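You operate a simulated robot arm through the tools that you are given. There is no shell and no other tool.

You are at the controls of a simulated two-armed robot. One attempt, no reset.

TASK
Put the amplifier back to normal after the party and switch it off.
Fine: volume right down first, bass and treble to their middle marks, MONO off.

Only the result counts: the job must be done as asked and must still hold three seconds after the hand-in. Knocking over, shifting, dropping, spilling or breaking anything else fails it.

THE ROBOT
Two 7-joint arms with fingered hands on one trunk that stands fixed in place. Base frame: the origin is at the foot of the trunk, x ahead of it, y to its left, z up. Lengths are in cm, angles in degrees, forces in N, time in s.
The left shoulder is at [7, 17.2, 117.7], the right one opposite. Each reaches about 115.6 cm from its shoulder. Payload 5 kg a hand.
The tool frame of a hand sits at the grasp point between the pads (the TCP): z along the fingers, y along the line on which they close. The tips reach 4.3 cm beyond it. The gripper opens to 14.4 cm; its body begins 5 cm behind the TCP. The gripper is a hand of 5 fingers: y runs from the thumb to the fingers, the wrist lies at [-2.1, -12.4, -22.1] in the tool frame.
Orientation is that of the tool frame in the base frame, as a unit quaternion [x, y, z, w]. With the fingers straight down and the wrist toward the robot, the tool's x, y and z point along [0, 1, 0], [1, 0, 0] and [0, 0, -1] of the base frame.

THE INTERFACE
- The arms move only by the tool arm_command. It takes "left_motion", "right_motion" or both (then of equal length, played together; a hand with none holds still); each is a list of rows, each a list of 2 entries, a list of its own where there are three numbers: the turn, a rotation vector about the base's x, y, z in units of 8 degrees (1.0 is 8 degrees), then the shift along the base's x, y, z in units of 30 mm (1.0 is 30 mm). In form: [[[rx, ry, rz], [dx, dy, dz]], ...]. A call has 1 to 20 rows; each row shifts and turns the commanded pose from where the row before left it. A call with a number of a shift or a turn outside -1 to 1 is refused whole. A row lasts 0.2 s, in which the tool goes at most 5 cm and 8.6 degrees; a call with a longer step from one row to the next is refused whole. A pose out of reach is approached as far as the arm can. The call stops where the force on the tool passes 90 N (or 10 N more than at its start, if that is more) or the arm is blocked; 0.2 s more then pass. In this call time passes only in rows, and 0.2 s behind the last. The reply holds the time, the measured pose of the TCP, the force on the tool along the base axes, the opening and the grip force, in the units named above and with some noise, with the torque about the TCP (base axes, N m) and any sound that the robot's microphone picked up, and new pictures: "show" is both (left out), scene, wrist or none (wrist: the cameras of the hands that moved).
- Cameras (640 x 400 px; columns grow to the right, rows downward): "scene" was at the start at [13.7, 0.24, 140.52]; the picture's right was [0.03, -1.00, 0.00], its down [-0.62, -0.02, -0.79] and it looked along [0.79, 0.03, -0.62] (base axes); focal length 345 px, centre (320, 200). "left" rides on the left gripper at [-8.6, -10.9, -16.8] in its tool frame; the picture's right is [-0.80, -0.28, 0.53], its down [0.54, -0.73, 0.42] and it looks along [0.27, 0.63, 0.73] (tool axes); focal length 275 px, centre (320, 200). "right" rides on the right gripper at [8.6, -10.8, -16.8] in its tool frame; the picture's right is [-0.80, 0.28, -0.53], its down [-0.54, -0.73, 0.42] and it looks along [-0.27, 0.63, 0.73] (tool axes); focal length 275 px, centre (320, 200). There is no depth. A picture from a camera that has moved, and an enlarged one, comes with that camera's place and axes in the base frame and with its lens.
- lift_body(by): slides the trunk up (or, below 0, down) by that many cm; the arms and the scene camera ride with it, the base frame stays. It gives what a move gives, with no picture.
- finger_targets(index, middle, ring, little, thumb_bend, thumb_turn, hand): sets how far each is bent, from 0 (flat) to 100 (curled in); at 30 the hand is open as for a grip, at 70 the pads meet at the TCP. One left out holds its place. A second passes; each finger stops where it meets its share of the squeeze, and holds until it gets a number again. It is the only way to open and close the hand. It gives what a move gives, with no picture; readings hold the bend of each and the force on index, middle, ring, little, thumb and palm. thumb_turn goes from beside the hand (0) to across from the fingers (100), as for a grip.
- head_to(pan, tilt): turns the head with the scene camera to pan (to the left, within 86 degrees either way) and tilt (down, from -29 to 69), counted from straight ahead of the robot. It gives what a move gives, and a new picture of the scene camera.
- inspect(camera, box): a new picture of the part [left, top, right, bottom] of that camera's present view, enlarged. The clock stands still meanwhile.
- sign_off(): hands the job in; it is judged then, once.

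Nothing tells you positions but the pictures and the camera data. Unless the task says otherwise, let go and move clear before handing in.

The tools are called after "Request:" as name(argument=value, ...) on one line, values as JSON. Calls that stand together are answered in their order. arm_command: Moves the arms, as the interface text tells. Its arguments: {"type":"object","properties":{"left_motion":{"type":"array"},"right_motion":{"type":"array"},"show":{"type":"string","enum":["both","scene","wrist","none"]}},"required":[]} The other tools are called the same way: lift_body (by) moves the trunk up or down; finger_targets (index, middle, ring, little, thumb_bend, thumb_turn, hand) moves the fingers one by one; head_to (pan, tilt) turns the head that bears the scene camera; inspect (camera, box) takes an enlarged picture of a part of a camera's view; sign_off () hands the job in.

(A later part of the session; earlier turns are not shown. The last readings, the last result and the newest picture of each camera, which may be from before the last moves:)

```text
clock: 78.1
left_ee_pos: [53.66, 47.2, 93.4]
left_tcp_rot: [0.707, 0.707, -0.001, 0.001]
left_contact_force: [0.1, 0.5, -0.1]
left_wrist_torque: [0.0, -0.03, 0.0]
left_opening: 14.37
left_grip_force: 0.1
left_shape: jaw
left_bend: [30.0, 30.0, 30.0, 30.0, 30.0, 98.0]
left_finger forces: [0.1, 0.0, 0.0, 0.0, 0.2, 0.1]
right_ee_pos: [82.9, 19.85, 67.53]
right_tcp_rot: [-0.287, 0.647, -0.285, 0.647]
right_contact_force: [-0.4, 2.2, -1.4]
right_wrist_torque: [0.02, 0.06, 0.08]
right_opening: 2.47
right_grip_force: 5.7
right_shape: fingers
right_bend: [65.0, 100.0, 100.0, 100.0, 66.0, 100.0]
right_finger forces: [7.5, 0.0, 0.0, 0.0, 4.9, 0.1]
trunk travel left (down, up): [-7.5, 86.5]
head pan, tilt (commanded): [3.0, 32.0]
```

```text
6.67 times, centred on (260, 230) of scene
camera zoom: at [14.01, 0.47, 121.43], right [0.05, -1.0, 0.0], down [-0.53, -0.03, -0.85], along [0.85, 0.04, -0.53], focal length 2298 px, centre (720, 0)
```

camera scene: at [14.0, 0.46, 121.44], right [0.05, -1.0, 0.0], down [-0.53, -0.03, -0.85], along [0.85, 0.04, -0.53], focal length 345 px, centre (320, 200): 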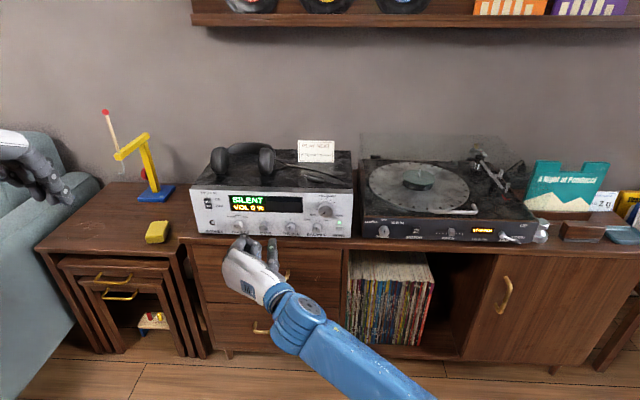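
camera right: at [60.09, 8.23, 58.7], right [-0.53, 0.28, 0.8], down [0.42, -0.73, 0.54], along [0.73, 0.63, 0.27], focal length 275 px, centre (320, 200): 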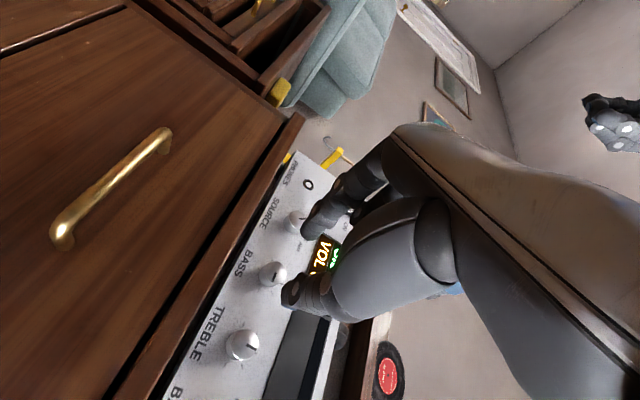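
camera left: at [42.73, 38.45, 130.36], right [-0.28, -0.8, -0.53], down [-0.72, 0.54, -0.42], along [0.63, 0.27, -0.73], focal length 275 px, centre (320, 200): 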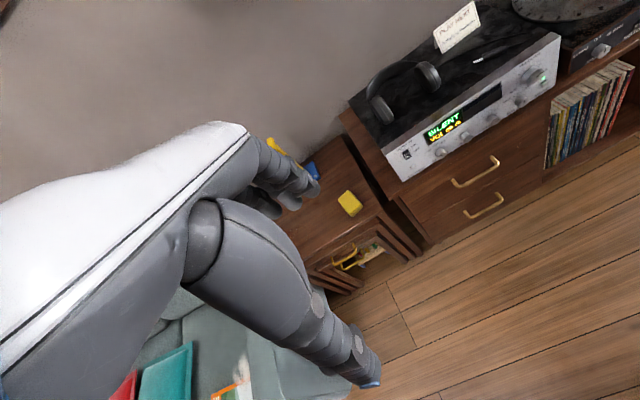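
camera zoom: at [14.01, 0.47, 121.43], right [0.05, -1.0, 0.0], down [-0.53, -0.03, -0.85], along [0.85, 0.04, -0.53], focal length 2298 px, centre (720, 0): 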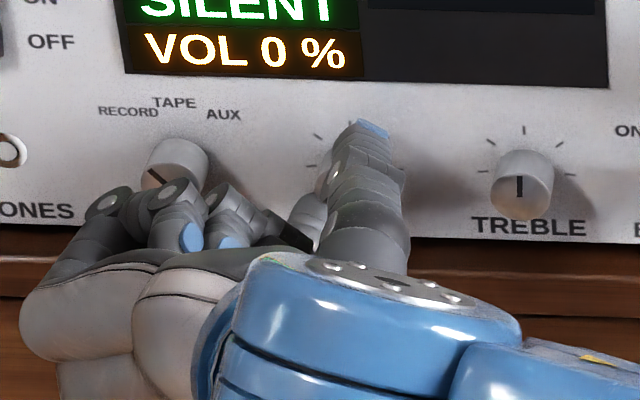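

BASS turned 48° with modest forces. I'll release, back off, roll back to -90° and re-enter for the remaining ~42°.

Request:
finger_targets(hand="right", index=59, thumb_bend=59)

Request:
arm_command(right_motion=[[[0, 0, 0], [-0.4, 0, 0]], [[0, 0, 0], [-0.4, 0, 0]], [[0, 0, 0], [-0.4, 0, 0]], [[0, 0, 0], [-0.3, 0, 0]], [[1, 0, 0], [0, -0.027, 0.026]], [[1, 0, 0], [0, -0.03, 0.0217]], [[1, 0, 0], [0, -0.033, 0.0177]], [[1, 0, 0], [0, -0.035, 0.0127]], [[1, 0, 0], [0, -0.0365, 0.0077]], [[1, 0, 0], [0, -0.037, 0.003]]])

Request:
inspect(camera="scene", box=[258, 213, 274, 233])

```text
clock: 79.1
left_ee_pos: [53.69, 47.09, 93.35]
left_tcp_rot: [0.707, 0.707, 0.0, 0.0]
left_contact_force: [0.3, 0.6, -0.9]
left_wrist_torque: [0.02, 0.02, 0.01]
left_opening: 14.37
left_grip_force: 0.1
left_shape: jaw
left_bend: [30.0, 30.0, 30.0, 30.0, 30.0, 98.0]
left_finger forces: [0.1, 0.0, 0.1, 0.0, 0.0, 0.0]
right_ee_pos: [82.89, 19.87, 67.56]
right_tcp_rot: [-0.286, 0.647, -0.285, 0.647]
right_contact_force: [0.6, 0.5, 0.3]
right_wrist_torque: [0.0, -0.01, 0.02]
right_opening: 4.54
right_grip_force: 0.1
right_shape: fingers
right_bend: [59.0, 100.0, 100.0, 100.0, 59.0, 99.0]
right_finger forces: [0.0, 0.1, 0.0, 0.0, 0.1, 0.0]
trunk travel left (down, up): [-7.5, 86.5]
head pan, tilt (commanded): [3.0, 32.0]
```

```text
clock: 81.3
left_ee_pos: [53.72, 47.26, 93.48]
left_tcp_rot: [0.707, 0.707, 0.0, 0.001]
left_contact_force: [0.4, 1.2, 0.5]
left_wrist_torque: [-0.02, 0.03, 0.04]
left_opening: 14.37
left_grip_force: 0.0
left_shape: jaw
left_bend: [30.0, 30.0, 30.0, 30.0, 30.0, 98.0]
left_finger forces: [0.0, 0.0, 0.0, 0.0, 0.0, 0.0]
right_ee_pos: [78.56, 19.25, 67.69]
right_tcp_rot: [0.002, 0.707, 0.004, 0.707]
right_contact_force: [-0.5, -0.2, 0.4]
right_wrist_torque: [0.02, 0.05, 0.01]
right_opening: 4.56
right_grip_force: 0.0
right_shape: fingers
right_bend: [59.0, 100.0, 100.0, 100.0, 59.0, 99.0]
right_finger forces: [0.0, 0.0, 0.0, 0.1, 0.1, 0.0]
trunk travel left (down, up): [-7.5, 86.5]
head pan, tilt (commanded): [3.0, 32.0]
camera scene: at [13.99, 0.45, 121.45], right [0.05, -1.0, 0.0], down [-0.53, -0.03, -0.85], along [0.85, 0.04, -0.53], focal length 345 px, centre (320, 200)
camera right: at [61.71, 8.54, 58.98], right [-0.53, 0.28, 0.8], down [0.42, -0.73, 0.54], along [0.73, 0.62, 0.27], focal length 275 px, centre (320, 200)
```

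scene: 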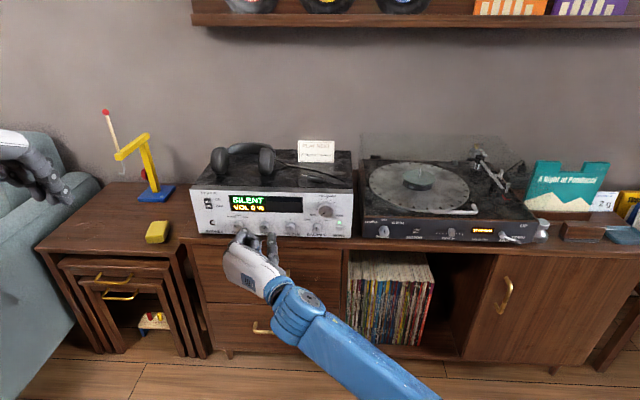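
right: 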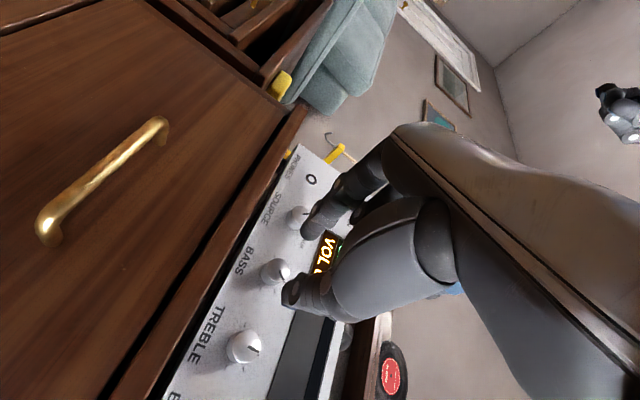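

```text
16.00 times, centred on (266, 223) of scene
camera zoom: at [13.99, 0.45, 121.45], right [0.05, -1.0, 0.0], down [-0.53, -0.03, -0.85], along [0.85, 0.04, -0.53], focal length 5515 px, centre (1184, -168)
```

zoom: 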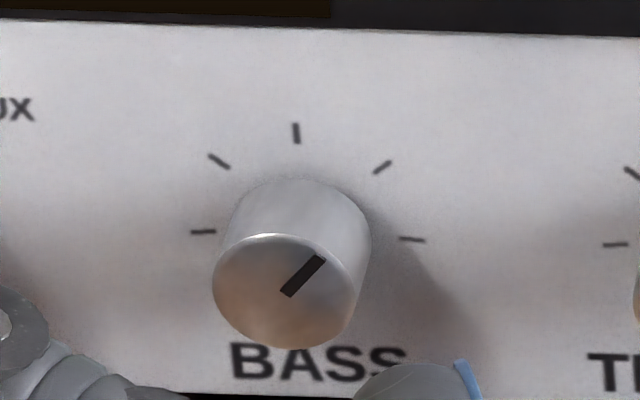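

BASS now points about 42° right of the top mark, exactly as turned. I'll re-enter and grip for the remaining 42°.

Request:
arm_command(right_motion=[[[0, 0, 0], [0.4, 0, 0]], [[0, 0, 0], [0.4, 0, 0]], [[0, 0, 0], [0.4, 0, 0]], [[0, 0, 0], [0.28, 0, 0]]], show="none")

Request:
finger_targets(hand="right", index=70, thumb_bend=70)

```text
clock: 82.3
left_ee_pos: [53.68, 47.13, 93.57]
left_tcp_rot: [0.707, 0.707, 0.001, 0.0]
left_contact_force: [-0.9, 0.3, -0.8]
left_wrist_torque: [0.02, 0.0, -0.01]
left_opening: 14.37
left_grip_force: 0.0
left_shape: jaw
left_bend: [30.0, 30.0, 30.0, 30.0, 30.0, 98.0]
left_finger forces: [0.0, 0.0, 0.1, 0.0, 0.1, 0.0]
right_ee_pos: [82.89, 19.25, 67.68]
right_tcp_rot: [0.002, 0.707, 0.004, 0.707]
right_contact_force: [-0.5, 0.2, -1.0]
right_wrist_torque: [-0.01, 0.02, -0.02]
right_opening: 4.56
right_grip_force: 0.1
right_shape: fingers
right_bend: [59.0, 100.0, 100.0, 100.0, 59.0, 99.0]
right_finger forces: [0.1, 0.0, 0.1, 0.0, 0.0, 0.0]
trunk travel left (down, up): [-7.5, 86.5]
head pan, tilt (commanded): [3.0, 32.0]
```

```text
clock: 83.3
left_ee_pos: [53.75, 47.27, 93.51]
left_tcp_rot: [0.707, 0.708, 0.0, 0.0]
left_contact_force: [0.8, 0.4, -0.3]
left_wrist_torque: [-0.02, -0.02, -0.05]
left_opening: 14.38
left_grip_force: 0.0
left_shape: jaw
left_bend: [30.0, 30.0, 30.0, 30.0, 30.0, 98.0]
left_finger forces: [0.0, 0.1, 0.0, 0.2, 0.0, 0.0]
right_ee_pos: [82.88, 19.26, 67.74]
right_tcp_rot: [0.002, 0.707, 0.003, 0.707]
right_contact_force: [2.2, -0.3, 0.7]
right_wrist_torque: [-0.01, -0.02, 0.03]
right_opening: 2.47
right_grip_force: 5.3
right_shape: fingers
right_bend: [65.0, 100.0, 100.0, 100.0, 66.0, 100.0]
right_finger forces: [5.8, 0.0, 0.0, 0.0, 4.9, 0.1]
trunk travel left (down, up): [-7.5, 86.5]
head pan, tilt (commanded): [3.0, 32.0]
```

The grip is balanced again. I'll turn 42° counter-clockwise, then release and back off.

Request:
arm_command(right_motion=[[[-1, 0, 0], [0, 0.037, -0.003]], [[-1, 0, 0], [0, 0.0365, -0.0077]], [[-1, 0, 0], [0, 0.035, -0.0127]], [[-1, 0, 0], [0, 0.033, -0.0177]], [[-1, 0, 0], [0, 0.03, -0.0217]], [[-0.23, 0, 0], [0, 0.007, -0.006]]], show="none")

Request:
finger_targets(hand="right", index=59, thumb_bend=59)

Request:
arm_command(right_motion=[[[0, 0, 0], [-0.4, 0, 0]], [[0, 0, 0], [-0.4, 0, 0]], [[0, 0, 0], [-0.4, 0, 0]], [[0, 0, 0], [-0.4, 0, 0]], [[0, 0, 0], [-0.4, -0.2, -0.3]], [[0, 0, 0], [-0.3, -0.3, -0.4]]], show="scene")

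Request:
inspect(camera="scene", box=[258, 213, 274, 233])

Request:
inspect(camera="scene", box=[190, 170, 360, 250])

```text
clock: 84.7
left_ee_pos: [53.64, 47.19, 93.53]
left_tcp_rot: [0.707, 0.707, 0.0, 0.0]
left_contact_force: [-0.3, -0.4, -0.3]
left_wrist_torque: [-0.01, -0.02, -0.03]
left_opening: 14.35
left_grip_force: 0.0
left_shape: jaw
left_bend: [30.0, 30.0, 30.0, 30.0, 30.0, 98.0]
left_finger forces: [0.0, 0.0, 0.0, 0.0, 0.1, 0.0]
right_ee_pos: [82.81, 19.76, 67.48]
right_tcp_rot: [-0.251, 0.661, -0.25, 0.661]
right_contact_force: [-3.8, 1.4, -0.4]
right_wrist_torque: [0.01, 0.1, 0.04]
right_opening: 2.42
right_grip_force: 6.5
right_shape: fingers
right_bend: [65.0, 100.0, 100.0, 100.0, 66.0, 100.0]
right_finger forces: [7.6, 0.1, 0.1, 0.1, 5.3, 0.1]
trunk travel left (down, up): [-7.5, 86.5]
head pan, tilt (commanded): [3.0, 32.0]
```

```text
clock: 85.7
left_ee_pos: [53.74, 47.34, 93.54]
left_tcp_rot: [0.707, 0.707, 0.0, 0.0]
left_contact_force: [0.5, 1.0, -0.6]
left_wrist_torque: [0.0, 0.03, 0.01]
left_opening: 14.37
left_grip_force: 0.0
left_shape: jaw
left_bend: [30.0, 30.0, 30.0, 30.0, 30.0, 98.0]
left_finger forces: [0.0, 0.0, 0.0, 0.2, 0.1, 0.1]
right_ee_pos: [83.05, 19.81, 67.53]
right_tcp_rot: [-0.25, 0.662, -0.25, 0.661]
right_contact_force: [-0.2, -0.1, 0.2]
right_wrist_torque: [0.02, 0.01, -0.02]
right_opening: 4.55
right_grip_force: 0.1
right_shape: fingers
right_bend: [59.0, 100.0, 100.0, 100.0, 59.0, 99.0]
right_finger forces: [0.0, 0.0, 0.0, 0.0, 0.0, 0.1]
trunk travel left (down, up): [-7.5, 86.5]
head pan, tilt (commanded): [3.0, 32.0]
```

```text
clock: 87.1
left_ee_pos: [53.68, 47.31, 93.41]
left_tcp_rot: [0.707, 0.707, 0.001, 0.0]
left_contact_force: [0.6, -0.1, 0.3]
left_wrist_torque: [0.0, -0.01, 0.01]
left_opening: 14.37
left_grip_force: 0.2
left_shape: jaw
left_bend: [30.0, 30.0, 30.0, 30.0, 30.0, 98.0]
left_finger forces: [0.0, 0.0, 0.1, 0.0, 0.0, 0.0]
right_ee_pos: [76.09, 18.29, 65.43]
right_tcp_rot: [-0.251, 0.662, -0.25, 0.661]
right_contact_force: [-0.4, -0.6, 1.7]
right_wrist_torque: [0.03, 0.05, 0.03]
right_opening: 4.54
right_grip_force: 0.0
right_shape: fingers
right_bend: [59.0, 100.0, 100.0, 100.0, 59.0, 99.0]
right_finger forces: [0.0, 0.0, 0.0, 0.0, 0.0, 0.1]
trunk travel left (down, up): [-7.5, 86.5]
head pan, tilt (commanded): [3.0, 32.0]
camera scene: at [14.0, 0.42, 121.44], right [0.05, -1.0, 0.0], down [-0.53, -0.03, -0.85], along [0.85, 0.04, -0.53], focal length 345 px, centre (320, 200)
```

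scene: 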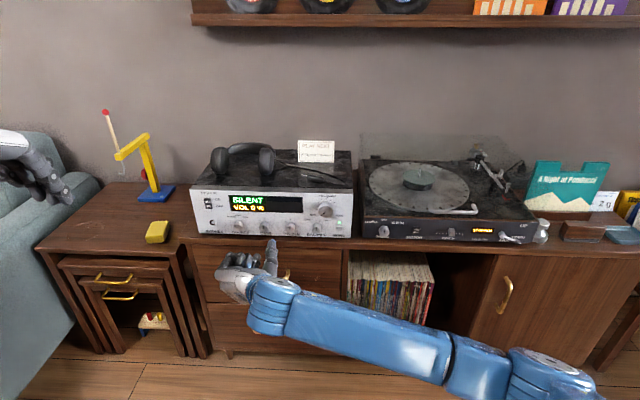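

```text
16.00 times, centred on (266, 223) of scene
camera zoom: at [14.0, 0.42, 121.44], right [0.05, -1.0, 0.0], down [-0.53, -0.03, -0.85], along [0.85, 0.04, -0.53], focal length 5515 px, centre (1184, -168)
```

zoom: 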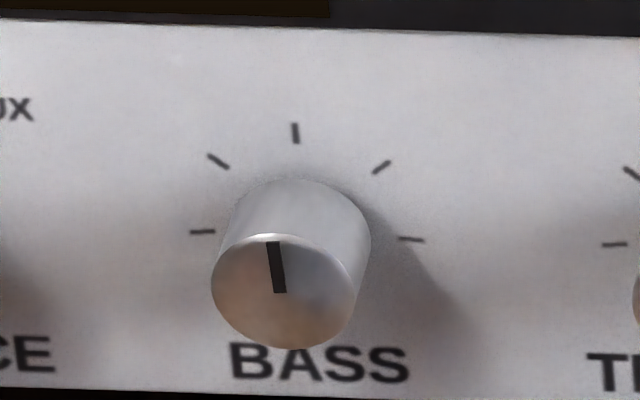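

```text
3.76 times, centred on (275, 210) of scene
camera zoom: at [14.0, 0.42, 121.44], right [0.05, -1.0, 0.0], down [-0.53, -0.03, -0.85], along [0.85, 0.04, -0.53], focal length 1298 px, centre (489, 162)
```

zoom: 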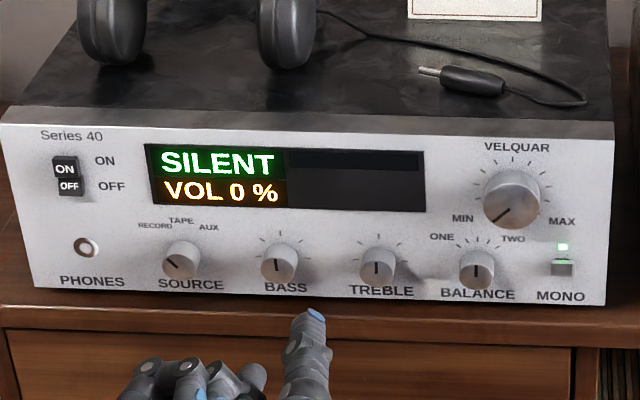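

BASS is on its middle mark to within about 1.5°, TREBLE within 2°, and VOL stays at 0 %. MONO (lit) is next. I'll move over in front of it, standing back, and form a single-index pusher with the thumb swung aside.

Request:
arm_command(right_motion=[[[0.625, 0, 0], [-0.17, -0.846, 0.108]], [[0.625, 0, 0], [-0.17, -0.846, 0.108]], [[0.625, 0, 0], [-0.17, -0.846, 0.108]], [[0.625, 0, 0], [-0.17, -0.846, 0.108]], [[0.625, 0, 0], [-0.17, -0.846, 0.108]], [[0.625, 0, 0], [-0.17, -0.846, 0.108]], [[0.625, 0, 0], [-0.17, -0.846, 0.108]], [[0.625, 0, 0], [-0.17, -0.846, 0.108]]], show="none")

Request:
finger_targets(hand="right", index=62, thumb_bend=40, thumb_turn=0)

Request:
inspect(camera="right", box=[0, 0, 640, 400])

Request:
inspect(camera="scene", box=[260, 180, 400, 290])

```text
clock: 88.9
left_ee_pos: [53.65, 47.28, 93.46]
left_tcp_rot: [0.706, 0.708, 0.0, 0.0]
left_contact_force: [-0.2, 0.0, 0.2]
left_wrist_torque: [0.0, -0.01, 0.0]
left_opening: 14.36
left_grip_force: 0.1
left_shape: jaw
left_bend: [30.0, 30.0, 30.0, 30.0, 30.0, 98.0]
left_finger forces: [0.1, 0.1, 0.0, 0.0, 0.0, 0.0]
right_ee_pos: [72.02, -1.89, 68.0]
right_tcp_rot: [-0.009, 0.707, -0.008, 0.707]
right_contact_force: [0.6, -0.3, 0.2]
right_wrist_torque: [0.0, 0.03, 0.02]
right_opening: 4.57
right_grip_force: 0.1
right_shape: fingers
right_bend: [59.0, 100.0, 100.0, 100.0, 59.0, 99.0]
right_finger forces: [0.0, 0.1, 0.0, 0.1, 0.1, 0.0]
trunk travel left (down, up): [-7.5, 86.5]
head pan, tilt (commanded): [3.0, 32.0]
```

```text
clock: 89.9
left_ee_pos: [53.72, 47.27, 93.57]
left_tcp_rot: [0.707, 0.707, 0.0, 0.0]
left_contact_force: [-0.4, -0.7, 0.2]
left_wrist_torque: [-0.01, 0.02, 0.0]
left_opening: 14.37
left_grip_force: 0.1
left_shape: jaw
left_bend: [30.0, 30.0, 30.0, 30.0, 30.0, 98.0]
left_finger forces: [0.1, 0.1, 0.0, 0.0, 0.1, 0.1]
right_ee_pos: [72.12, -2.0, 67.89]
right_tcp_rot: [-0.009, 0.707, -0.008, 0.707]
right_contact_force: [0.1, 0.4, -0.8]
right_wrist_torque: [0.0, 0.0, -0.03]
right_opening: 17.28
right_grip_force: 0.0
right_shape: fingers
right_bend: [62.0, 100.0, 100.0, 100.0, 40.0, 0.0]
right_finger forces: [0.0, 0.0, 0.0, 0.1, 0.0, 0.1]
trunk travel left (down, up): [-7.5, 86.5]
head pan, tilt (commanded): [3.0, 32.0]
```

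```text
1.00 times, centred on (320, 200) of right (not enlarged: the box is as wide or as high as the picture)
camera zoom: at [55.29, -12.96, 59.47], right [-0.53, 0.3, 0.79], down [0.42, -0.71, 0.56], along [0.73, 0.63, 0.25], focal length 275 px, centre (320, 200)
```

zoom: 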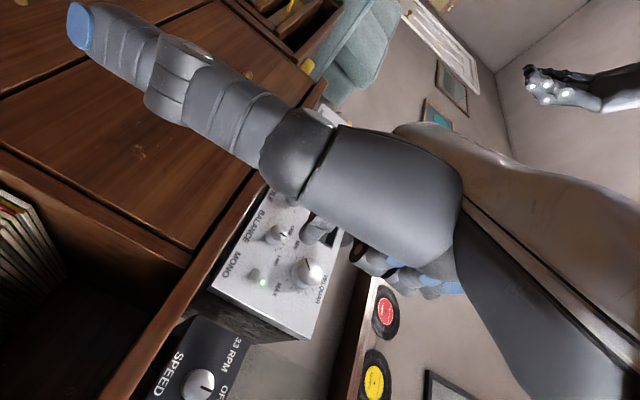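

```text
3.64 times, centred on (330, 235) of scene
camera zoom: at [14.0, 0.43, 121.44], right [0.05, -1.0, 0.0], down [-0.53, -0.03, -0.85], along [0.85, 0.04, -0.53], focal length 1254 px, centre (284, 73)
```

zoom: 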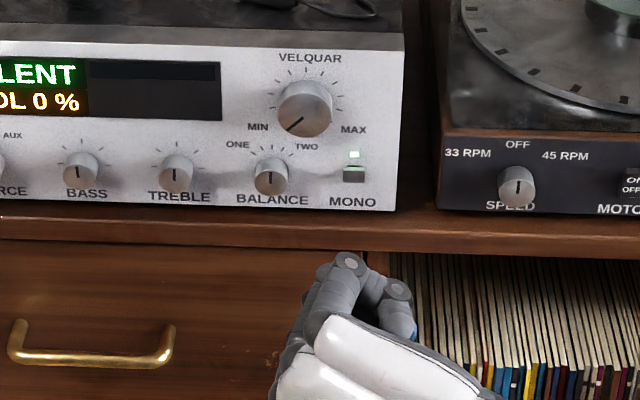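

With the thumb swung aside, the index tip is the foremost point and the thumb stays far behind. I'll set the index for pushing and bring it up short of the MONO button.

Request:
finger_targets(hand="right", index=65)

Request:
arm_command(right_motion=[[[0, 0, 0], [0.6, -0.1, -0.03]], [[0, 0, 0], [0.6, -0.1, -0.03]], [[0, 0, 0], [0.6, -0.1, -0.03]], [[0, 0, 0], [0.6, -0.07, -0.03]]])

Request:
inspect(camera="scene", box=[300, 195, 360, 245])

Request:
inspect(camera="right", box=[200, 170, 380, 330])

```text
clock: 90.9
left_ee_pos: [53.78, 47.3, 93.47]
left_tcp_rot: [0.707, 0.707, 0.001, 0.0]
left_contact_force: [-0.3, 0.3, -0.3]
left_wrist_torque: [0.01, -0.03, -0.02]
left_opening: 14.38
left_grip_force: 0.1
left_shape: jaw
left_bend: [30.0, 30.0, 30.0, 30.0, 30.0, 98.0]
left_finger forces: [0.0, 0.1, 0.0, 0.0, 0.0, 0.0]
right_ee_pos: [72.07, -1.96, 67.92]
right_tcp_rot: [-0.009, 0.707, -0.009, 0.707]
right_contact_force: [-0.1, 0.5, 0.6]
right_wrist_torque: [0.0, 0.01, 0.01]
right_opening: 17.14
right_grip_force: 0.1
right_shape: fingers
right_bend: [65.0, 100.0, 100.0, 100.0, 40.0, 0.0]
right_finger forces: [0.0, 0.0, 0.1, 0.0, 0.1, 0.0]
trunk travel left (down, up): [-7.5, 86.5]
head pan, tilt (commanded): [3.0, 32.0]
```

```text
clock: 91.9
left_ee_pos: [53.8, 47.26, 93.49]
left_tcp_rot: [0.707, 0.707, 0.0, 0.0]
left_contact_force: [-0.6, 0.5, -0.2]
left_wrist_torque: [0.03, -0.02, 0.03]
left_opening: 14.37
left_grip_force: 0.1
left_shape: jaw
left_bend: [30.0, 30.0, 30.0, 30.0, 30.0, 98.0]
left_finger forces: [0.0, 0.0, 0.1, 0.0, 0.1, 0.0]
right_ee_pos: [79.37, -2.91, 67.54]
right_tcp_rot: [-0.008, 0.707, -0.01, 0.707]
right_contact_force: [0.4, 0.2, -1.0]
right_wrist_torque: [-0.01, 0.0, -0.03]
right_opening: 17.13
right_grip_force: 0.1
right_shape: fingers
right_bend: [65.0, 100.0, 100.0, 100.0, 40.0, 0.0]
right_finger forces: [0.0, 0.1, 0.1, 0.0, 0.0, 0.0]
trunk travel left (down, up): [-7.5, 86.5]
head pan, tilt (commanded): [3.0, 32.0]
camera scene: at [14.02, 0.43, 121.44], right [0.05, -1.0, 0.0], down [-0.53, -0.03, -0.85], along [0.85, 0.04, -0.53], focal length 345 px, centre (320, 200)
camera right: at [62.65, -13.98, 59.14], right [-0.53, 0.3, 0.79], down [0.42, -0.71, 0.56], along [0.73, 0.63, 0.25], focal length 275 px, centre (320, 200)
```

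scene: 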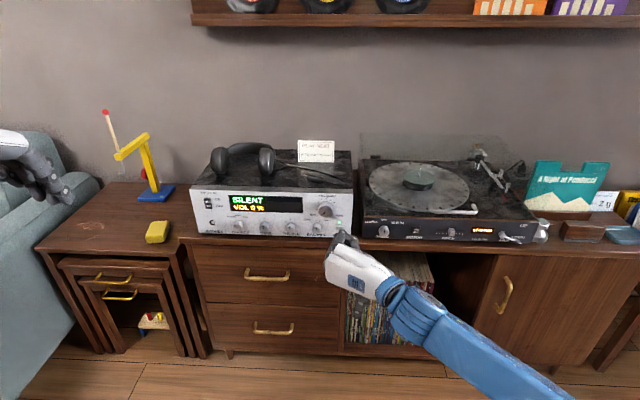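
right: 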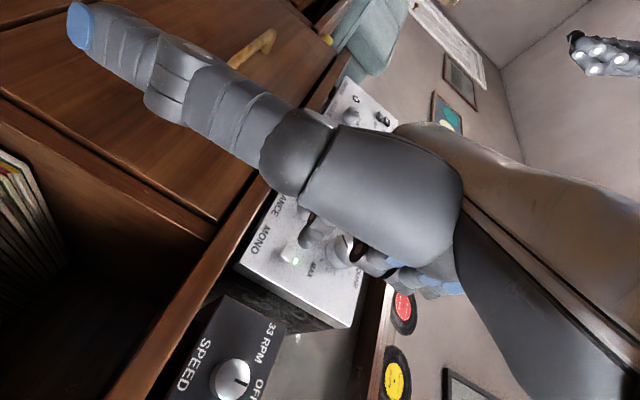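

```text
8.00 times, centred on (330, 220) of scene
camera zoom: at [14.02, 0.43, 121.44], right [0.05, -1.0, 0.0], down [-0.53, -0.03, -0.85], along [0.85, 0.04, -0.53], focal length 2758 px, centre (240, 40)
```

zoom: 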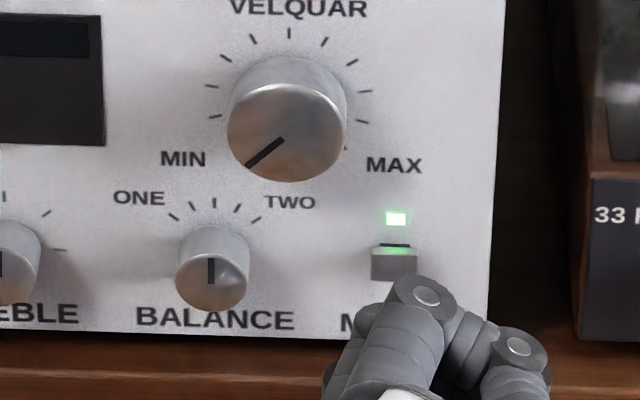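

```text
2.50 times, centred on (290, 250) of right
camera zoom: at [62.65, -13.98, 59.14], right [-0.53, 0.3, 0.79], down [0.42, -0.71, 0.56], along [0.73, 0.63, 0.25], focal length 688 px, centre (395, 75)
```

zoom: 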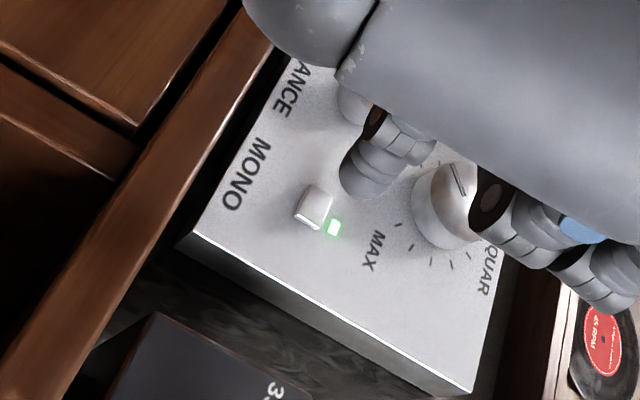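

The index tip is about 0.25 cm above the MONO button's centre line. I'll drop it slightly and advance to just short of contact.

Request:
arm_command(right_motion=[[[0, 0, 0], [0.35, 0.035, -0.04]], [[0, 0, 0], [0.35, 0, -0.04]], [[0, 0, 0], [0.3, 0, 0]]], show="none")

Request:
inspect(camera="right", box=[240, 190, 360, 300])

Request:
inspect(camera="scene", box=[300, 195, 360, 245])

```text
clock: 92.7
left_ee_pos: [53.67, 47.29, 93.43]
left_tcp_rot: [0.707, 0.708, 0.0, 0.0]
left_contact_force: [0.5, -0.1, 0.0]
left_wrist_torque: [0.01, 0.04, -0.02]
left_opening: 14.37
left_grip_force: 0.1
left_shape: jaw
left_bend: [30.0, 30.0, 30.0, 30.0, 30.0, 98.0]
left_finger forces: [0.0, 0.1, 0.0, 0.0, 0.1, 0.1]
right_ee_pos: [82.26, -2.91, 67.32]
right_tcp_rot: [-0.009, 0.707, -0.009, 0.707]
right_contact_force: [-0.4, -0.3, -0.8]
right_wrist_torque: [-0.02, -0.01, 0.02]
right_opening: 17.17
right_grip_force: 0.0
right_shape: fingers
right_bend: [65.0, 100.0, 100.0, 100.0, 40.0, 0.0]
right_finger forces: [0.1, 0.0, 0.1, 0.0, 0.1, 0.0]
trunk travel left (down, up): [-7.5, 86.5]
head pan, tilt (commanded): [3.0, 32.0]
```

```text
3.64 times, centred on (300, 245) of right
camera zoom: at [65.49, -13.93, 58.86], right [-0.53, 0.3, 0.79], down [0.42, -0.71, 0.56], along [0.73, 0.63, 0.25], focal length 1001 px, centre (393, 36)
```

zoom: 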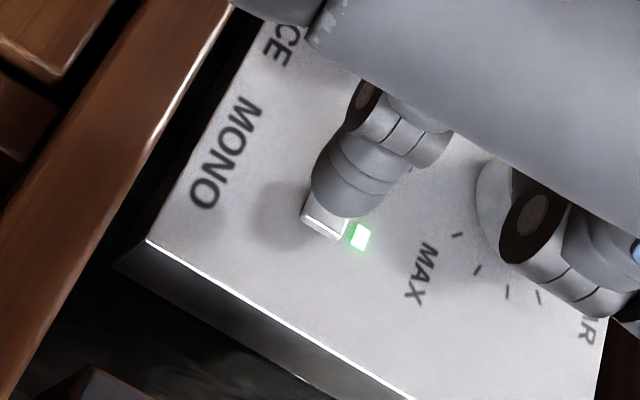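

```text
8.00 times, centred on (330, 220) of scene
camera zoom: at [14.01, 0.43, 121.44], right [0.05, -1.0, 0.0], down [-0.53, -0.03, -0.85], along [0.85, 0.04, -0.53], focal length 2758 px, centre (240, 40)
```

zoom: 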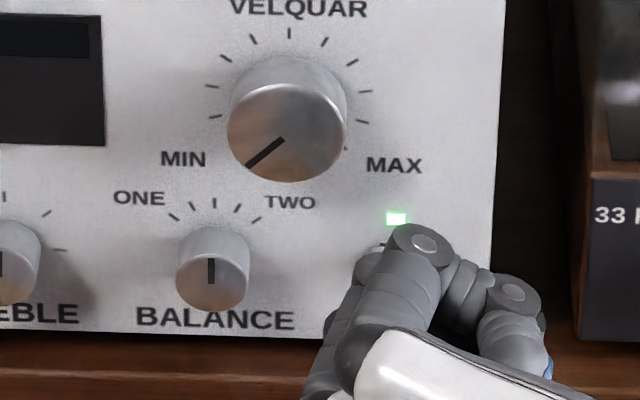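

The index tip is right in front of the MONO button, with the LED still visible beside it. I'll press in small steps and watch force and LED.

Request:
arm_command(right_motion=[[[0, 0, 0], [0.1, 0, 0]], [[0, 0, 0], [0.1, 0, 0]]], show="none")

Request:
arm_command(right_motion=[[[0, 0, 0], [0.08, 0, 0]]], show="wrist")

```text
clock: 93.3
left_ee_pos: [53.73, 47.28, 93.58]
left_tcp_rot: [0.707, 0.707, 0.001, 0.0]
left_contact_force: [0.2, 0.2, 0.5]
left_wrist_torque: [-0.01, 0.02, 0.0]
left_opening: 14.37
left_grip_force: 0.2
left_shape: jaw
left_bend: [30.0, 30.0, 30.0, 30.0, 30.0, 98.0]
left_finger forces: [0.0, 0.0, 0.0, 0.0, 0.0, 0.0]
right_ee_pos: [82.77, -2.92, 67.32]
right_tcp_rot: [-0.008, 0.707, -0.009, 0.707]
right_contact_force: [0.7, 0.6, 0.0]
right_wrist_torque: [-0.01, -0.01, -0.03]
right_opening: 17.13
right_grip_force: 0.0
right_shape: fingers
right_bend: [65.0, 100.0, 100.0, 100.0, 40.0, 0.0]
right_finger forces: [0.1, 0.0, 0.1, 0.0, 0.0, 0.1]
trunk travel left (down, up): [-7.5, 86.5]
head pan, tilt (commanded): [3.0, 32.0]
```

```text
clock: 93.7
left_ee_pos: [53.72, 47.21, 93.56]
left_tcp_rot: [0.707, 0.707, -0.001, 0.0]
left_contact_force: [0.4, -0.6, 0.0]
left_wrist_torque: [-0.03, -0.01, 0.03]
left_opening: 14.37
left_grip_force: 0.1
left_shape: jaw
left_bend: [30.0, 30.0, 30.0, 30.0, 30.0, 98.0]
left_finger forces: [0.0, 0.0, 0.0, 0.0, 0.0, 0.0]
right_ee_pos: [83.07, -3.02, 67.29]
right_tcp_rot: [-0.009, 0.707, -0.009, 0.707]
right_contact_force: [-0.5, -0.1, 0.5]
right_wrist_torque: [0.0, 0.03, 0.0]
right_opening: 17.11
right_grip_force: 0.6
right_shape: fingers
right_bend: [65.0, 100.0, 100.0, 100.0, 40.0, 0.0]
right_finger forces: [0.9, 0.0, 0.0, 0.0, 0.0, 0.0]
trunk travel left (down, up): [-7.5, 86.5]
head pan, tilt (commanded): [3.0, 32.0]
camera right: at [66.27, -14.02, 58.91], right [-0.53, 0.3, 0.79], down [0.42, -0.71, 0.56], along [0.73, 0.63, 0.25], focal length 275 px, centre (320, 200)
```

right: 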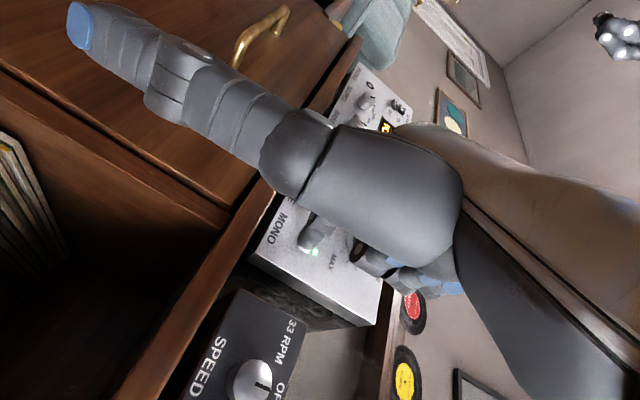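

The index has just touched the button (0.9 N). I'll press in further by millimetres.

Request:
arm_command(right_motion=[[[0, 0, 0], [0.05, 0, 0]]], show="none")

Request:
inspect(camera="right", box=[240, 190, 360, 300])

```text
clock: 94.1
left_ee_pos: [53.73, 47.1, 93.55]
left_tcp_rot: [0.707, 0.707, 0.0, 0.0]
left_contact_force: [0.4, 0.3, -1.3]
left_wrist_torque: [0.02, 0.02, 0.03]
left_opening: 14.39
left_grip_force: 0.1
left_shape: jaw
left_bend: [30.0, 30.0, 30.0, 30.0, 30.0, 98.0]
left_finger forces: [0.1, 0.1, 0.0, 0.0, 0.1, 0.0]
right_ee_pos: [83.08, -2.88, 67.33]
right_tcp_rot: [-0.008, 0.708, -0.009, 0.706]
right_contact_force: [-0.8, -0.5, -0.6]
right_wrist_torque: [-0.04, 0.02, 0.0]
right_opening: 17.11
right_grip_force: 0.3
right_shape: fingers
right_bend: [65.0, 100.0, 100.0, 100.0, 40.0, 0.0]
right_finger forces: [1.4, 0.0, 0.1, 0.1, 0.0, 0.0]
trunk travel left (down, up): [-7.5, 86.5]
head pan, tilt (commanded): [3.0, 32.0]
heard: click
```

```text
3.64 times, centred on (300, 245) of right
camera zoom: at [66.4, -14.01, 58.96], right [-0.53, 0.3, 0.79], down [0.42, -0.71, 0.56], along [0.73, 0.63, 0.25], focal length 1001 px, centre (393, 36)
```

zoom: 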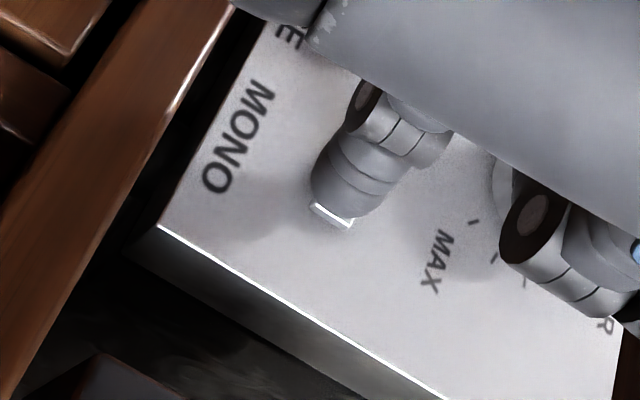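

A click was heard and the MONO LED is dark. I'll withdraw straight back and check.

Request:
arm_command(right_motion=[[[0, 0, 0], [-0.15, 0, 0]], [[0, 0, 0], [-0.4, 0, 0]], [[0, 0, 0], [-0.5, 0, 0]], [[0, 0, 0], [-0.6, 0, 0]], [[0, 0, 0], [-0.6, 0, -0.2]], [[0, 0, 0], [-0.6, 0, -0.4]]], show="scene")

Request:
inspect(camera="scene", box=[300, 195, 360, 245])

Request:
inspect(camera="scene", box=[195, 185, 235, 215])

```text
clock: 95.5
left_ee_pos: [53.72, 47.22, 93.46]
left_tcp_rot: [0.707, 0.707, 0.0, 0.0]
left_contact_force: [-0.4, 0.5, 0.0]
left_wrist_torque: [-0.02, 0.01, -0.01]
left_opening: 14.36
left_grip_force: 0.1
left_shape: jaw
left_bend: [30.0, 30.0, 30.0, 30.0, 30.0, 98.0]
left_finger forces: [0.0, 0.0, 0.1, 0.1, 0.0, 0.0]
right_ee_pos: [74.56, -3.04, 65.51]
right_tcp_rot: [-0.009, 0.707, -0.008, 0.707]
right_contact_force: [-0.6, -0.1, -0.3]
right_wrist_torque: [-0.01, 0.0, -0.01]
right_opening: 17.14
right_grip_force: 0.0
right_shape: fingers
right_bend: [65.0, 100.0, 100.0, 100.0, 40.0, 0.0]
right_finger forces: [0.0, 0.0, 0.0, 0.1, 0.1, 0.1]
trunk travel left (down, up): [-7.5, 86.5]
head pan, tilt (commanded): [3.0, 32.0]
camera scene: at [13.98, 0.41, 121.45], right [0.05, -1.0, 0.0], down [-0.53, -0.03, -0.85], along [0.85, 0.04, -0.53], focal length 345 px, centre (320, 200)
```

scene: 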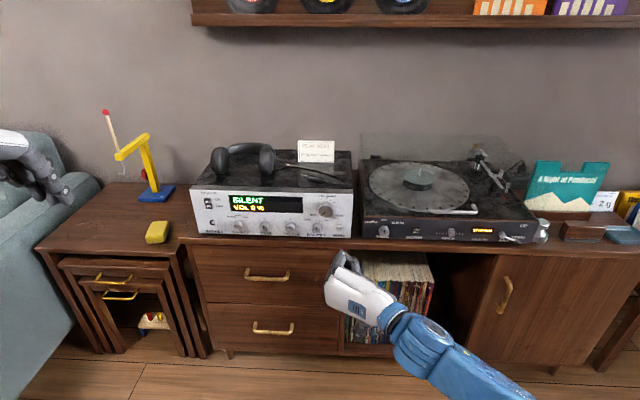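

```text
8.00 times, centred on (330, 220) of scene
camera zoom: at [13.98, 0.41, 121.45], right [0.05, -1.0, 0.0], down [-0.53, -0.03, -0.85], along [0.85, 0.04, -0.53], focal length 2758 px, centre (240, 40)
```

zoom: 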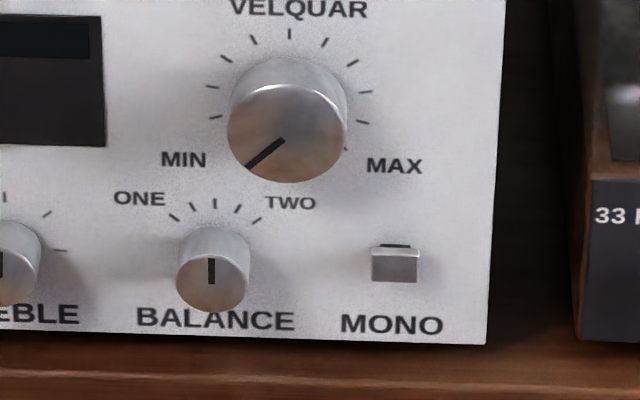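

```text
13.33 times, centred on (215, 200) of scene
camera zoom: at [13.98, 0.41, 121.45], right [0.05, -1.0, 0.0], down [-0.53, -0.03, -0.85], along [0.85, 0.04, -0.53], focal length 4596 px, centre (1720, 200)
```

zoom: 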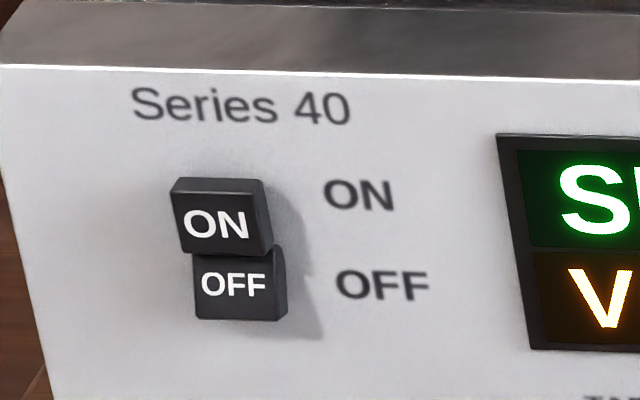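

MONO is off, and volume, bass and treble all hold. The power switch shows an "ON" block standing out and an "OFF" block lying lower, so I'll look at the similar motor switch on the turntable (now stopped) for comparison.

Request:
inspect(camera="scene", box=[395, 215, 445, 250])

Request:
inspect(camera="left", box=[380, 0, 640, 220])

Request:
inspect(camera="scene", box=[200, 190, 220, 212])

```text
11.43 times, centred on (420, 232) of scene
camera zoom: at [13.98, 0.41, 121.45], right [0.05, -1.0, 0.0], down [-0.53, -0.03, -0.85], along [0.85, 0.04, -0.53], focal length 3940 px, centre (-823, -171)
```

zoom: 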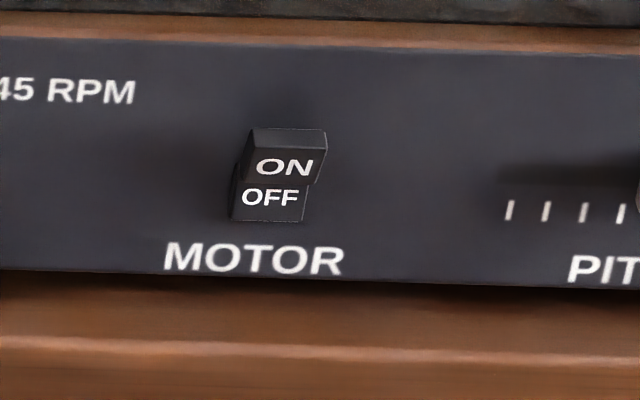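

```text
1.82 times, centred on (510, 110) of left
camera zoom: at [42.74, 38.56, 110.34], right [-0.28, -0.8, -0.53], down [-0.73, 0.54, -0.42], along [0.63, 0.27, -0.73], focal length 500 px, centre (-26, 364)
```

zoom: 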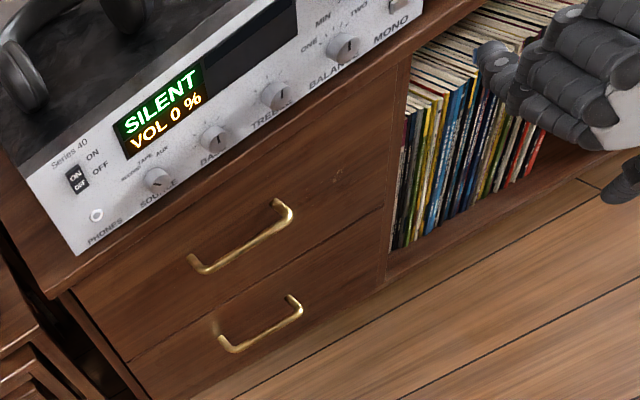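

```text
16.00 times, centred on (210, 201) of scene
camera zoom: at [13.98, 0.41, 121.45], right [0.05, -1.0, 0.0], down [-0.53, -0.03, -0.85], along [0.85, 0.04, -0.53], focal length 5515 px, centre (2080, 184)
```

zoom: 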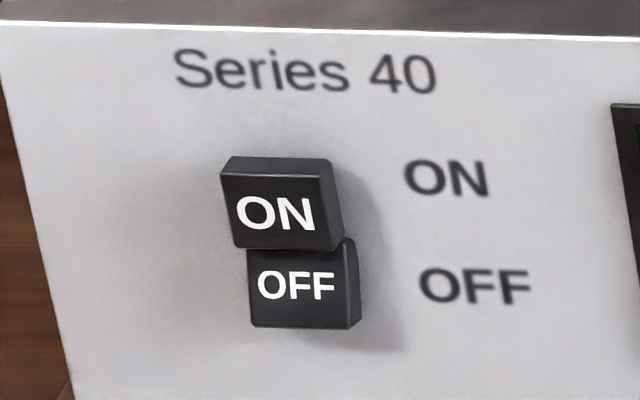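

Comparing edges: on the amplifier the ON face lies parallel to the panel and the OFF face tilts out at its bottom, so ON is pressed and OFF needs pushing. I'll move the index across in front of the panel, well back, toward the rocker at y≈33.4, z≈72.

Request:
arm_command(right_motion=[[[0, 0, 0], [0, 0.6, 0.3]], [[0, 0, 0], [0, 0.82, 0.3]], [[0, 0, 0], [0, 0.82, 0.3]], [[0, 0, 0], [0, 0.82, 0.3]], [[0, 0, 0], [0, 0.82, 0.3]], [[0, 0, 0], [0, 0.82, 0.3]], [[0, 0, 0], [0, 0.82, 0.3]], [[0, 0, 0], [0, 0.82, 0.2]]])

```text
clock: 97.3
left_ee_pos: [53.73, 47.3, 93.54]
left_tcp_rot: [0.707, 0.707, 0.0, 0.001]
left_contact_force: [-0.6, -0.8, -0.3]
left_wrist_torque: [-0.01, 0.03, -0.01]
left_opening: 14.39
left_grip_force: 0.0
left_shape: jaw
left_bend: [30.0, 30.0, 30.0, 30.0, 30.0, 98.0]
left_finger forces: [0.1, 0.0, 0.0, 0.1, 0.0, 0.1]
right_ee_pos: [74.66, 15.94, 72.49]
right_tcp_rot: [-0.009, 0.707, -0.01, 0.707]
right_contact_force: [-0.3, -0.1, -0.2]
right_wrist_torque: [-0.03, -0.03, 0.0]
right_opening: 17.1
right_grip_force: 0.0
right_shape: fingers
right_bend: [65.0, 100.0, 100.0, 100.0, 40.0, 0.0]
right_finger forces: [0.1, 0.0, 0.0, 0.0, 0.1, 0.0]
trunk travel left (down, up): [-7.5, 86.5]
head pan, tilt (commanded): [3.0, 32.0]
camera scene: at [14.0, 0.48, 121.44], right [0.05, -1.0, 0.0], down [-0.53, -0.03, -0.85], along [0.85, 0.04, -0.53], focal length 345 px, centre (320, 200)
camera right: at [57.9, 4.99, 64.02], right [-0.53, 0.3, 0.79], down [0.42, -0.71, 0.56], along [0.73, 0.63, 0.25], focal length 275 px, centre (320, 200)
```

scene: 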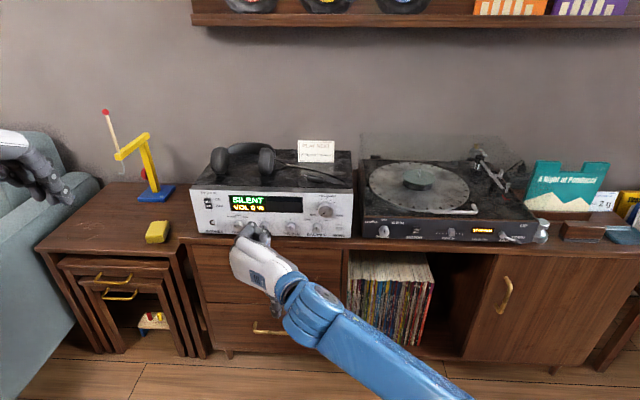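
right: 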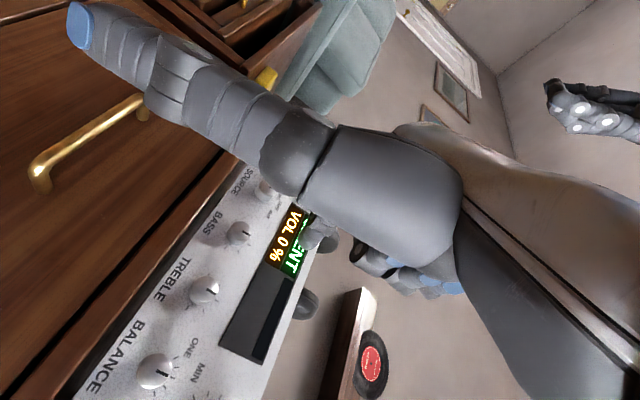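

The way is clear, so I'll continue the rest of the way to the rocker, still about 9 cm back from the panel.

Request:
arm_command(right_motion=[[[0, 0, 0], [0, 0.82, 0]], [[0, 0, 0], [0, 0.82, 0]], [[0, 0, 0], [0, 0.82, 0]], [[0, 0, 0], [0, 0.82, 0]], [[0, 0, 0], [0, 0.82, 0]], [[0, 0, 0], [0, 0.82, 0]], [[0, 0, 0], [0, 0.2, 0]]])

Request:
inspect(camera="right", box=[200, 130, 380, 290])

```text
clock: 98.9
left_ee_pos: [53.65, 47.26, 93.51]
left_tcp_rot: [0.707, 0.708, 0.0, 0.0]
left_contact_force: [-0.5, 0.5, -0.4]
left_wrist_torque: [0.01, 0.0, 0.01]
left_opening: 14.37
left_grip_force: 0.1
left_shape: jaw
left_bend: [30.0, 30.0, 30.0, 30.0, 30.0, 98.0]
left_finger forces: [0.0, 0.0, 0.0, 0.0, 0.0, 0.1]
right_ee_pos: [74.65, 31.24, 72.43]
right_tcp_rot: [-0.01, 0.707, -0.009, 0.708]
right_contact_force: [0.6, -0.6, 0.6]
right_wrist_torque: [0.0, 0.01, 0.0]
right_opening: 17.13
right_grip_force: 0.0
right_shape: fingers
right_bend: [65.0, 100.0, 100.0, 100.0, 40.0, 0.0]
right_finger forces: [0.0, 0.0, 0.0, 0.1, 0.0, 0.0]
trunk travel left (down, up): [-7.5, 86.5]
head pan, tilt (commanded): [3.0, 32.0]
camera scene: at [14.0, 0.42, 121.44], right [0.05, -1.0, 0.0], down [-0.53, -0.03, -0.85], along [0.85, 0.04, -0.53], focal length 345 px, centre (320, 200)
camera right: at [57.94, 20.29, 63.99], right [-0.53, 0.3, 0.79], down [0.42, -0.71, 0.56], along [0.73, 0.63, 0.25], focal length 275 px, centre (320, 200)
```

scene: 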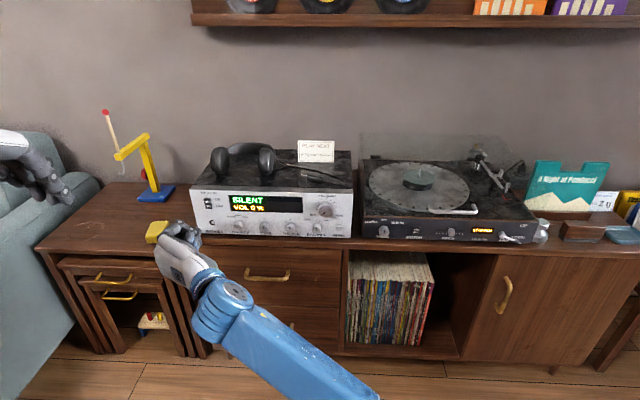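
right: 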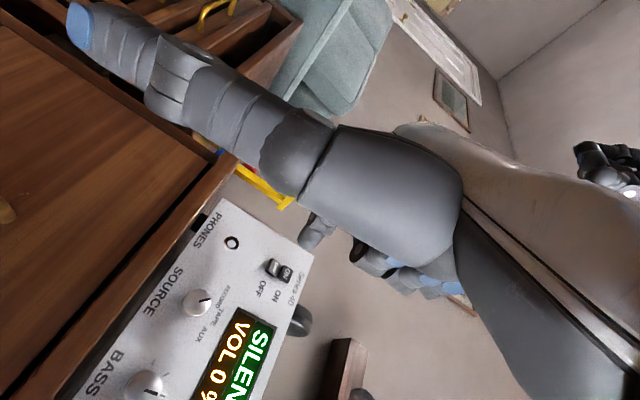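

```text
2.50 times, centred on (290, 210) of right
camera zoom: at [57.94, 20.29, 63.99], right [-0.53, 0.3, 0.79], down [0.42, -0.71, 0.56], along [0.73, 0.63, 0.25], focal length 688 px, centre (395, 175)
```

zoom: 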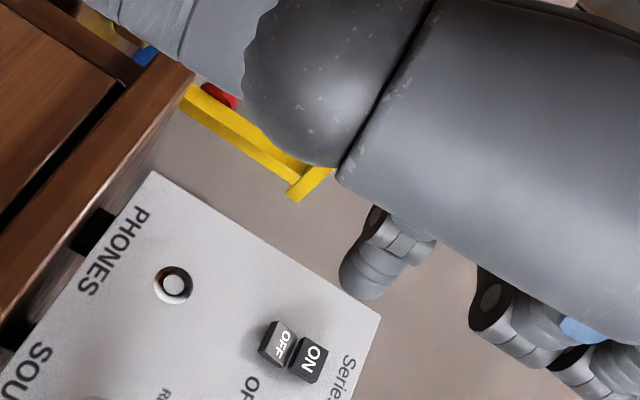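

The rocker is in view: OFF's lower edge stands out, centred near y 33.3, z 72.2. I'll align the index with the lower part of OFF and advance to just short of it.

Request:
arm_command(right_motion=[[[0, 0, 0], [0.5, 0, 0.04]], [[0, 0, 0], [0.6, 0, 0]], [[0, 0, 0], [0.6, 0, 0]], [[0, 0, 0], [0.5, 0, 0]]], show="none")

Request:
inspect(camera="right", box=[240, 190, 360, 300])

Request:
inspect(camera="scene", box=[180, 170, 260, 250])

```text
clock: 99.9
left_ee_pos: [53.77, 47.18, 93.49]
left_tcp_rot: [0.707, 0.707, 0.0, 0.0]
left_contact_force: [0.2, -0.4, 0.5]
left_wrist_torque: [-0.04, -0.01, 0.01]
left_opening: 14.38
left_grip_force: 0.1
left_shape: jaw
left_bend: [30.0, 30.0, 30.0, 30.0, 30.0, 98.0]
left_finger forces: [0.0, 0.0, 0.0, 0.0, 0.0, 0.0]
right_ee_pos: [81.4, 31.36, 72.62]
right_tcp_rot: [-0.01, 0.707, -0.008, 0.707]
right_contact_force: [-0.1, 0.3, -0.3]
right_wrist_torque: [-0.03, -0.05, 0.04]
right_opening: 17.11
right_grip_force: 0.1
right_shape: fingers
right_bend: [65.0, 100.0, 100.0, 100.0, 40.0, 0.0]
right_finger forces: [0.0, 0.0, 0.0, 0.1, 0.0, 0.0]
trunk travel left (down, up): [-7.5, 86.5]
head pan, tilt (commanded): [3.0, 32.0]
```

```text
3.64 times, centred on (300, 245) of right
camera zoom: at [64.56, 20.27, 64.15], right [-0.53, 0.3, 0.79], down [0.42, -0.71, 0.56], along [0.73, 0.63, 0.25], focal length 1001 px, centre (393, 36)
```

zoom: 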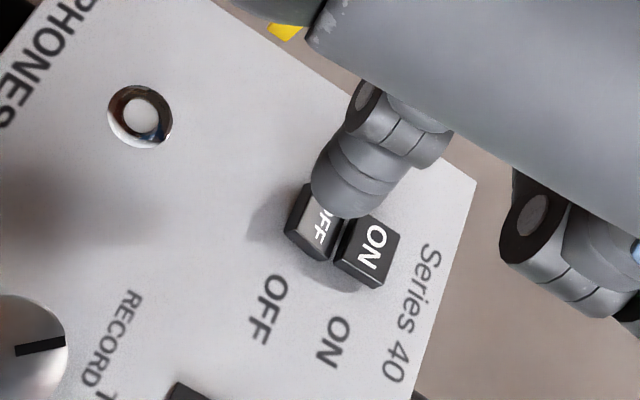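

```text
5.00 times, centred on (220, 210) of scene
camera zoom: at [14.02, 0.44, 121.44], right [0.05, -1.0, 0.0], down [-0.53, -0.03, -0.85], along [0.85, 0.04, -0.53], focal length 1724 px, centre (820, 150)
```

zoom: 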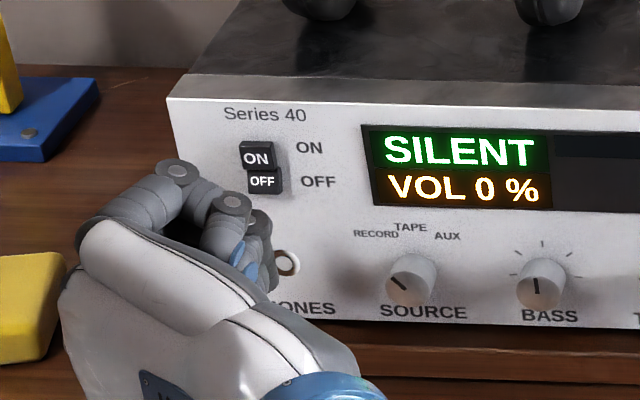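

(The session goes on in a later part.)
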